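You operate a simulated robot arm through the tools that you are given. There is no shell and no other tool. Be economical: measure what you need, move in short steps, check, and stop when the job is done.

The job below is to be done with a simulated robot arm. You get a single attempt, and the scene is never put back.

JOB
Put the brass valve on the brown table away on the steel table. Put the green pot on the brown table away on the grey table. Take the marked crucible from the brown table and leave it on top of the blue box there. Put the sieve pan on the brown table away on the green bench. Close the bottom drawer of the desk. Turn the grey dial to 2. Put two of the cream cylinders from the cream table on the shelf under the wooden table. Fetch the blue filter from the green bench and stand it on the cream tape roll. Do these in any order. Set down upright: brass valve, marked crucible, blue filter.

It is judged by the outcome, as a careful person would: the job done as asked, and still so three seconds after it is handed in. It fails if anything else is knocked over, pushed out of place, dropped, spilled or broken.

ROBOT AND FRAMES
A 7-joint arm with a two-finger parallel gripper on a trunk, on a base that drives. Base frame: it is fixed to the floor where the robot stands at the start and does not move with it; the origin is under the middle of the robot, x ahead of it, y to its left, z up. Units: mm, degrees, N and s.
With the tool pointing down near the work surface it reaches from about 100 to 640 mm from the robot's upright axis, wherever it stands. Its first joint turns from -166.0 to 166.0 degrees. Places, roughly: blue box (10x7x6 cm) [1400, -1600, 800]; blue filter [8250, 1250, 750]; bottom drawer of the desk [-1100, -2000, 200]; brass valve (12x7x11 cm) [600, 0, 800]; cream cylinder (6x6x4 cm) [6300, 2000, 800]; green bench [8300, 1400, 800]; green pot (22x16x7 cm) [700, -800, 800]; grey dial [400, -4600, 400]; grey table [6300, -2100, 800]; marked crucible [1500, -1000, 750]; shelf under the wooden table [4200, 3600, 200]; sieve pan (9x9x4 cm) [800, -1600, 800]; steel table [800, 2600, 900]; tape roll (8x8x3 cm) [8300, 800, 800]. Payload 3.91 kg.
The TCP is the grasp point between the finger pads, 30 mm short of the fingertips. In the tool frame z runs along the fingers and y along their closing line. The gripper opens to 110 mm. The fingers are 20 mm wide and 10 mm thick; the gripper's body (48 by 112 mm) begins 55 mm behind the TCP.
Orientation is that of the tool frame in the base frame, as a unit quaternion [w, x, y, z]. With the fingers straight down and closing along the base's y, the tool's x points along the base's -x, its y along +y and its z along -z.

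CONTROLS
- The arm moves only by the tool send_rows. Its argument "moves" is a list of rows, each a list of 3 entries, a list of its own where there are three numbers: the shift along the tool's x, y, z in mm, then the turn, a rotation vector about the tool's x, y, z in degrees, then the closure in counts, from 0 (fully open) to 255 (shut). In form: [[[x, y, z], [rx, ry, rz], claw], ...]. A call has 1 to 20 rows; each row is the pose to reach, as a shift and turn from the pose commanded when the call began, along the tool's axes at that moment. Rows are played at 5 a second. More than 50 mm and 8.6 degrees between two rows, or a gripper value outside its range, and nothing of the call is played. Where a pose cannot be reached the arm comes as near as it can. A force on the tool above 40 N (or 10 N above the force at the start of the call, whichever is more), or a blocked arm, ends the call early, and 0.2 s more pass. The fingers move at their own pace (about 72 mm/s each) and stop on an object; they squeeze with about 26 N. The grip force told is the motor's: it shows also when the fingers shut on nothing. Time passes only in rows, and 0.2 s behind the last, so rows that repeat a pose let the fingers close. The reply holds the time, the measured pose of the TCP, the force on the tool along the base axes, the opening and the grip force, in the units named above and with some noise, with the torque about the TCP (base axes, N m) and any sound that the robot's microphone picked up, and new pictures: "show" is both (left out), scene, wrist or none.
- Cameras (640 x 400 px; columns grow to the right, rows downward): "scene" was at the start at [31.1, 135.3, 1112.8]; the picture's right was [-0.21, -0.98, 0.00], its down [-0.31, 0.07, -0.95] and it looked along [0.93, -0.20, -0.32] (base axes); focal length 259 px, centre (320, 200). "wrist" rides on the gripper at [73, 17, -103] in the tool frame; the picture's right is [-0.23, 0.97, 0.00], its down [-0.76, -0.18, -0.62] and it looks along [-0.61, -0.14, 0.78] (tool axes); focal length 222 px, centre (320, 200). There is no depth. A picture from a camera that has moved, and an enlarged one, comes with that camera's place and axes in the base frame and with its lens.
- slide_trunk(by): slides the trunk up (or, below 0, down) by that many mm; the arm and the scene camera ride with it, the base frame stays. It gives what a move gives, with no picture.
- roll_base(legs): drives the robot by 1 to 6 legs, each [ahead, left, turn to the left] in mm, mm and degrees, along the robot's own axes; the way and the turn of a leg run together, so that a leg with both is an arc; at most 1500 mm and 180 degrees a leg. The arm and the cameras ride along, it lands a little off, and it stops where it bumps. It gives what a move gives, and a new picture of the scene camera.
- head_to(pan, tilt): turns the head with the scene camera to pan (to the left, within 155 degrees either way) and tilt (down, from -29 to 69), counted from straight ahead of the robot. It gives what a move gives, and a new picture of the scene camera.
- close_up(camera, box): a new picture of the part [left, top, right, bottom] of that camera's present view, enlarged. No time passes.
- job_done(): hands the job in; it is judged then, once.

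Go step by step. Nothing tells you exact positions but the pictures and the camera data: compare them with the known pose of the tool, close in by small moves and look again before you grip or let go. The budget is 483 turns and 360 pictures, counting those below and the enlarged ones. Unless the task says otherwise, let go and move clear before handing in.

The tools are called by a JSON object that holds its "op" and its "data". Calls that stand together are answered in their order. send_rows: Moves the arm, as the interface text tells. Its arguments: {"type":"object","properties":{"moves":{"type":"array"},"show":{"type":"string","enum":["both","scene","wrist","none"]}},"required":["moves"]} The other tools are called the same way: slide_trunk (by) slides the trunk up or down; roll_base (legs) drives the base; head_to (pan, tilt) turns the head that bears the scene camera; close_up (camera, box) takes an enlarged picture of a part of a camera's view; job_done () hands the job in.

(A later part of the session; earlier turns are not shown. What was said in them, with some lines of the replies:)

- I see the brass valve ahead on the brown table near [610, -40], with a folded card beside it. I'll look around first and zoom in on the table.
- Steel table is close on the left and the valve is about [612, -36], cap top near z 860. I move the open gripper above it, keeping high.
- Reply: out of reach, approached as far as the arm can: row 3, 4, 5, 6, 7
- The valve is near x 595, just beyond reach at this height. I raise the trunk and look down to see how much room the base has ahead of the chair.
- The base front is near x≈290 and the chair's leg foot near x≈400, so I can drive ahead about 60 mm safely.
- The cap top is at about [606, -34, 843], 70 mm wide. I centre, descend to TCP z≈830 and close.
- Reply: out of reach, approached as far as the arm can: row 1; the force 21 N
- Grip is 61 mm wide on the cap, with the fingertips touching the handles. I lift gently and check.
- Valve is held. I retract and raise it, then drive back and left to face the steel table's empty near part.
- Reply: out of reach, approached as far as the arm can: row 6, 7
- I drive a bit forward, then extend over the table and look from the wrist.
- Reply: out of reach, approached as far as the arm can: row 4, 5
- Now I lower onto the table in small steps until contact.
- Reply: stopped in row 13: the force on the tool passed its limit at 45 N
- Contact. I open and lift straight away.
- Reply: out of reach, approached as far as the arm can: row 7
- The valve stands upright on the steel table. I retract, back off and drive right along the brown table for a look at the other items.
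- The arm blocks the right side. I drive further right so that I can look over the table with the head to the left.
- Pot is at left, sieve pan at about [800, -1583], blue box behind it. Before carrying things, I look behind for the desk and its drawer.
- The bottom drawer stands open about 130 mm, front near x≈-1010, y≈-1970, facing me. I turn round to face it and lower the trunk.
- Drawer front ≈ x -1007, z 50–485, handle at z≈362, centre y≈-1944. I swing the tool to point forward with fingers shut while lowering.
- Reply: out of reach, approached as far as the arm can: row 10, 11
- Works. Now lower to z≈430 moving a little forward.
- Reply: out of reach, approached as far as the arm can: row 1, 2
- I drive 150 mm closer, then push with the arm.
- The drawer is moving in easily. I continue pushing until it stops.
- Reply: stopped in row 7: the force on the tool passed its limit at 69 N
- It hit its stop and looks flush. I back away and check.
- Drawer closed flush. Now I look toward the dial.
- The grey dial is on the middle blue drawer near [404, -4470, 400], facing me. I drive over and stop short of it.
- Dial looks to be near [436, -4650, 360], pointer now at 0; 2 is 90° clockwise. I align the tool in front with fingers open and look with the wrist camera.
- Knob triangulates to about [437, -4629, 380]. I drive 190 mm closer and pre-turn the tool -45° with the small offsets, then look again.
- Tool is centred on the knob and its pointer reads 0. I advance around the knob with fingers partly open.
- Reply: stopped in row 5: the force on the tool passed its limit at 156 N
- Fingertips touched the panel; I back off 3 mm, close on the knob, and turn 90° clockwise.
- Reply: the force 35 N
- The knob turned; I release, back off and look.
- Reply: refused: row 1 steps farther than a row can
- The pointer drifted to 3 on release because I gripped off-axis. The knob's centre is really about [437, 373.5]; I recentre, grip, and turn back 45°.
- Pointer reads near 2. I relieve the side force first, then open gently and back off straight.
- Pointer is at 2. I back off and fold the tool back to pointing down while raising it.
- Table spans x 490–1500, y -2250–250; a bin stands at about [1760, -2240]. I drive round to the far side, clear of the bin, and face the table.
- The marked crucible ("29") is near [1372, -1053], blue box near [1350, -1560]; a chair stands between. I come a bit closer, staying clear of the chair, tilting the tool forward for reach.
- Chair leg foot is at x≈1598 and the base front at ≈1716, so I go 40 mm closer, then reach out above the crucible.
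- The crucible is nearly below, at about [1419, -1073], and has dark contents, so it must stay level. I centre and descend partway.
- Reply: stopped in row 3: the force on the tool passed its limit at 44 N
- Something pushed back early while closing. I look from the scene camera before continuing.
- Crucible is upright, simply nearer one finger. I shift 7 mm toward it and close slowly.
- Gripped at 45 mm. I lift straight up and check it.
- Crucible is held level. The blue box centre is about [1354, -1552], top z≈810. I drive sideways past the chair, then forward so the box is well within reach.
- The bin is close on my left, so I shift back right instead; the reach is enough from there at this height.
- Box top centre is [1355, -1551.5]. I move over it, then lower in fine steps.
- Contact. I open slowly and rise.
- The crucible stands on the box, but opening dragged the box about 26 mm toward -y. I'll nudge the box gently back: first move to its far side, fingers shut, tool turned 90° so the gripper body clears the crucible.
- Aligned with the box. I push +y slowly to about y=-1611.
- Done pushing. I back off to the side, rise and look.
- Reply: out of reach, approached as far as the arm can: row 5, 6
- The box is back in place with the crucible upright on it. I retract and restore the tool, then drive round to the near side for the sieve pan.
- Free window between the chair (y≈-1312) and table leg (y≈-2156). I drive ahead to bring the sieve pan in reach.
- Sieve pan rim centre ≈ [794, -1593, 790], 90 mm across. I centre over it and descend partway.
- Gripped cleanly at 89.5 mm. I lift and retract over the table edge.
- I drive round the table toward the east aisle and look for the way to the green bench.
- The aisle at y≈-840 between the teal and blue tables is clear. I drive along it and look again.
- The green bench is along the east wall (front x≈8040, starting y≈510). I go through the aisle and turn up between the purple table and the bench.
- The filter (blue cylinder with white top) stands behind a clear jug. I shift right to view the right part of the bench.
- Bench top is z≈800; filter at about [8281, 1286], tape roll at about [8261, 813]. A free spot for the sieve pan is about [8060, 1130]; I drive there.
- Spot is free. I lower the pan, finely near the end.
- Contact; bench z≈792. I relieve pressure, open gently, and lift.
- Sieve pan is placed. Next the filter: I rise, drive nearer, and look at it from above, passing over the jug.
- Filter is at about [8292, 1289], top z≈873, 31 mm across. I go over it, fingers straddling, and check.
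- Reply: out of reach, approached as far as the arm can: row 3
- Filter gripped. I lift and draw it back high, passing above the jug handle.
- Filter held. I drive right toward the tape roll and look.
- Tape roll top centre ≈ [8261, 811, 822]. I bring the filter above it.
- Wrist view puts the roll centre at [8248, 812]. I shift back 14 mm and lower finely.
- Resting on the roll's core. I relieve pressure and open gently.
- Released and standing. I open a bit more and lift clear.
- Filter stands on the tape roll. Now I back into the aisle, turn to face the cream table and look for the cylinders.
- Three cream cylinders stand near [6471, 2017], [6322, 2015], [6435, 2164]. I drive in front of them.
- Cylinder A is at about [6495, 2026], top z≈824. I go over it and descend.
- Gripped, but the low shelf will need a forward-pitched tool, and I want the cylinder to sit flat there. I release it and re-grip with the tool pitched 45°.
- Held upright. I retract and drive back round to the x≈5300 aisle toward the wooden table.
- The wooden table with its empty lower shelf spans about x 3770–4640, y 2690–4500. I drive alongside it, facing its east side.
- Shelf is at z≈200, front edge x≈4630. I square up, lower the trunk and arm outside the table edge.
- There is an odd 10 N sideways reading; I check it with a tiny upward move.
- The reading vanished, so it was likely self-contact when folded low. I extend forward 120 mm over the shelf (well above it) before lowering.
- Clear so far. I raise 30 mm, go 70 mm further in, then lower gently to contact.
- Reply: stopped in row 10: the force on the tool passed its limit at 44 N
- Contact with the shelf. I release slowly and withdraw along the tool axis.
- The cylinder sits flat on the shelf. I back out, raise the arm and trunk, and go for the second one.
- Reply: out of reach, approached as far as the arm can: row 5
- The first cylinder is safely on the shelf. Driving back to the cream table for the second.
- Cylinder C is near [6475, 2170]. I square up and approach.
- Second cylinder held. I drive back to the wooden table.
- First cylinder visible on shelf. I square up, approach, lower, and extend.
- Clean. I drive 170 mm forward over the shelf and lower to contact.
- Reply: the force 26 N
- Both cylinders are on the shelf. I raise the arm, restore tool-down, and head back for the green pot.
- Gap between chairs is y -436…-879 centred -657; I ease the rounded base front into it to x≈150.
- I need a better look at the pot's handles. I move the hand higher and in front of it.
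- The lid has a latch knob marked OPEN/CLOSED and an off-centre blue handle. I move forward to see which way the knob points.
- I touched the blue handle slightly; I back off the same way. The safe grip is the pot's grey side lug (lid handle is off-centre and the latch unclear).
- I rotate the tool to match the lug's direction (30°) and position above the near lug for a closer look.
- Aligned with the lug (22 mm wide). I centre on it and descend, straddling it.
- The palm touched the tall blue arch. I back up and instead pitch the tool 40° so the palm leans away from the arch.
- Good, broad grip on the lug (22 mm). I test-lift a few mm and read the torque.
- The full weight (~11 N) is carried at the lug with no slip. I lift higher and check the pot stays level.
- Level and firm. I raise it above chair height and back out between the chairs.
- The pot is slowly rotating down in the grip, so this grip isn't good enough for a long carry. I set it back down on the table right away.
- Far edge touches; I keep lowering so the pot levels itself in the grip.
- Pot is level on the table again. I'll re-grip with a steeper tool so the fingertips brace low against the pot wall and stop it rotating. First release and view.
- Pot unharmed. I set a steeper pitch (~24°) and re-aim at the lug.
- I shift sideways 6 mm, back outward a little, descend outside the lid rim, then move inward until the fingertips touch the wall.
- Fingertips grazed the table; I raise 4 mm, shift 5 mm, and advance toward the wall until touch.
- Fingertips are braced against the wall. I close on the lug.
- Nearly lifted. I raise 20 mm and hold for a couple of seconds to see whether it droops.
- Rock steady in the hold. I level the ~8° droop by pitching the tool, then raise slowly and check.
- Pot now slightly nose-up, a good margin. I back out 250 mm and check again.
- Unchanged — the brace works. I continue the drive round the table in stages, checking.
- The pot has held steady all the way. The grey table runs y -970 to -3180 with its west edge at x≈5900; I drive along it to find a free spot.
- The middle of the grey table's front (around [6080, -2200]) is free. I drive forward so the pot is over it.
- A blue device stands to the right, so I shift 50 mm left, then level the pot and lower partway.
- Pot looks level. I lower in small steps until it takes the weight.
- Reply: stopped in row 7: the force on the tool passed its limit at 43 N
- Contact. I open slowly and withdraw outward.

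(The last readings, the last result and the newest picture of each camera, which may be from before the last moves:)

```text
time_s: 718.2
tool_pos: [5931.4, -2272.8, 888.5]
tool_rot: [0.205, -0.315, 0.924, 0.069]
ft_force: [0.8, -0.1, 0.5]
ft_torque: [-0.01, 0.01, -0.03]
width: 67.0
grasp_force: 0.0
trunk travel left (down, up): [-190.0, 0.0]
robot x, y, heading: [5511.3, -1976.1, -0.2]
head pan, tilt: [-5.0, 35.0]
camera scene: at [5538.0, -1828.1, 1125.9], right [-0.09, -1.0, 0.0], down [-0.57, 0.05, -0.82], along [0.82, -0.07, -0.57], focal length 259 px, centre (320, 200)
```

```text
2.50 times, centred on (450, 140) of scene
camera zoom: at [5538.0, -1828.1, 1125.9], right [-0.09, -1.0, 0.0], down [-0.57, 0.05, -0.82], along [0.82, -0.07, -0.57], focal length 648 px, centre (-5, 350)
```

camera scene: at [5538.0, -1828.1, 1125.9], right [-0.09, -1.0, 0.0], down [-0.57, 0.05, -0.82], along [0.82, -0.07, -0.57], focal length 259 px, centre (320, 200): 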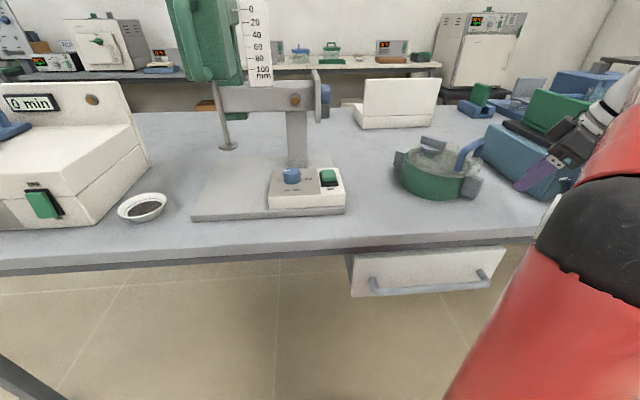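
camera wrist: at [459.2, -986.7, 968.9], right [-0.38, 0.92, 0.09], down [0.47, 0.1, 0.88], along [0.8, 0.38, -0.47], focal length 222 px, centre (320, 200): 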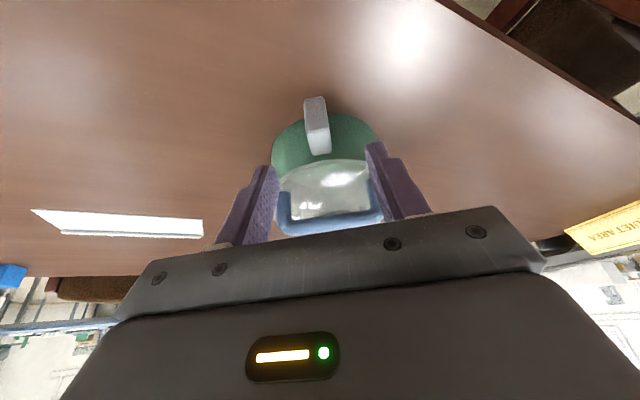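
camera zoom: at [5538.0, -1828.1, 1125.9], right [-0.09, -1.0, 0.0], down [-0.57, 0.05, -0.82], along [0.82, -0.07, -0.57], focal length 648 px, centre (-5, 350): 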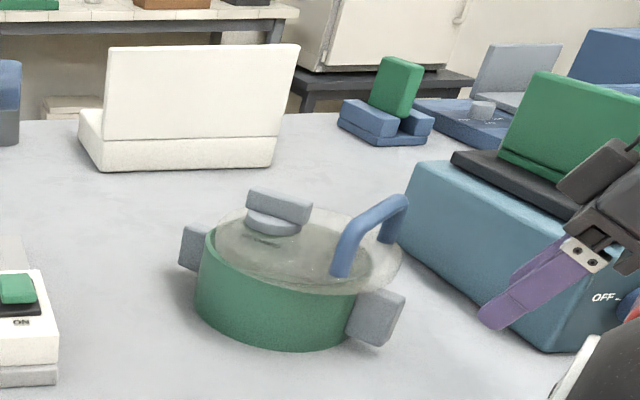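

{"op": "close_up", "data": {"camera": "scene", "box": [385, 120, 495, 210]}}

{"op": "roll_base", "data": {"legs": [[-350, 0, 0]]}}

```text
4.44 times, centred on (440, 165) of scene
camera zoom: at [5538.0, -1828.1, 1125.9], right [-0.09, -1.0, 0.0], down [-0.57, 0.05, -0.82], along [0.82, -0.07, -0.57], focal length 1152 px, centre (-213, 356)
```

zoom: 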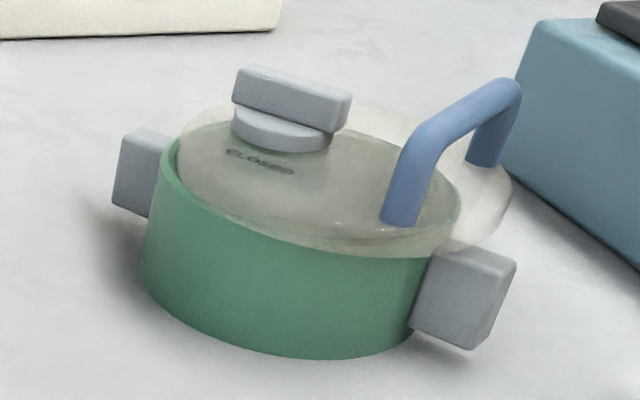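

```text
time_s: 720.4
tool_pos: [5582.3, -2272.4, 888.9]
tool_rot: [0.205, -0.318, 0.923, 0.068]
ft_force: [0.5, -0.5, 0.1]
ft_torque: [0.02, -0.01, 0.0]
width: 67.0
grasp_force: 0.1
trunk travel left (down, up): [-190.0, 0.0]
robot x, y, heading: [5161.3, -1971.9, 0.4]
head pan, tilt: [-5.0, 35.0]
camera scene: at [5186.2, -1828.7, 1125.9], right [-0.08, -1.0, 0.0], down [-0.57, 0.05, -0.82], along [0.82, -0.07, -0.57], focal length 259 px, centre (320, 200)
```

scene: 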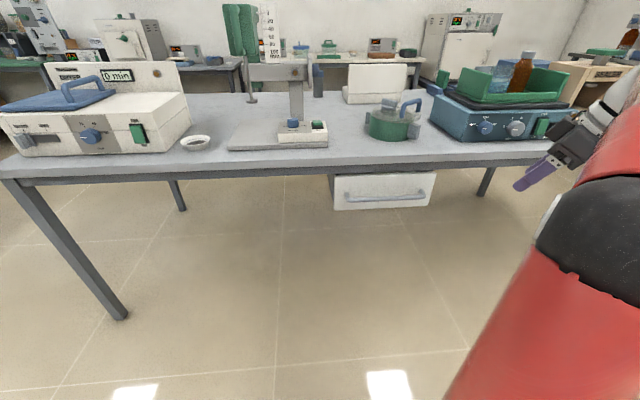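

All eight jobs look complete: the pot stands level on the grey table with its lid on, and the gripper is empty and clear. I hand in.

{"op": "job_done", "data": {}}

```text
The job is handed in.
```

I did all eight tasks and handed the job in. I don't have the judge's result.

- **Brass valve:** it stands upright on the steel table.
- **Green pot:** it stands level on the grey table with its lid on. I bumped it while reaching for it. On the first lift it sagged about 30° in the grip, so I set it back down and re-gripped it. I saw nothing spill.
- **Marked crucible (29):** it stands upright on the blue box. Opening the gripper dragged the box about 26 mm, and I pushed it back to where it had been.
- **Sieve pan:** it is on the green bench.
- **Bottom drawer of the desk:** it is closed flush.
- **Grey dial:** it points to 2. My first turn overshot to 3 and I corrected it.
- **Cream cylinders:** two of them sit flat on the shelf under the wooden table.
- **Blue filter:** it stands upright in the centre of the tape roll.
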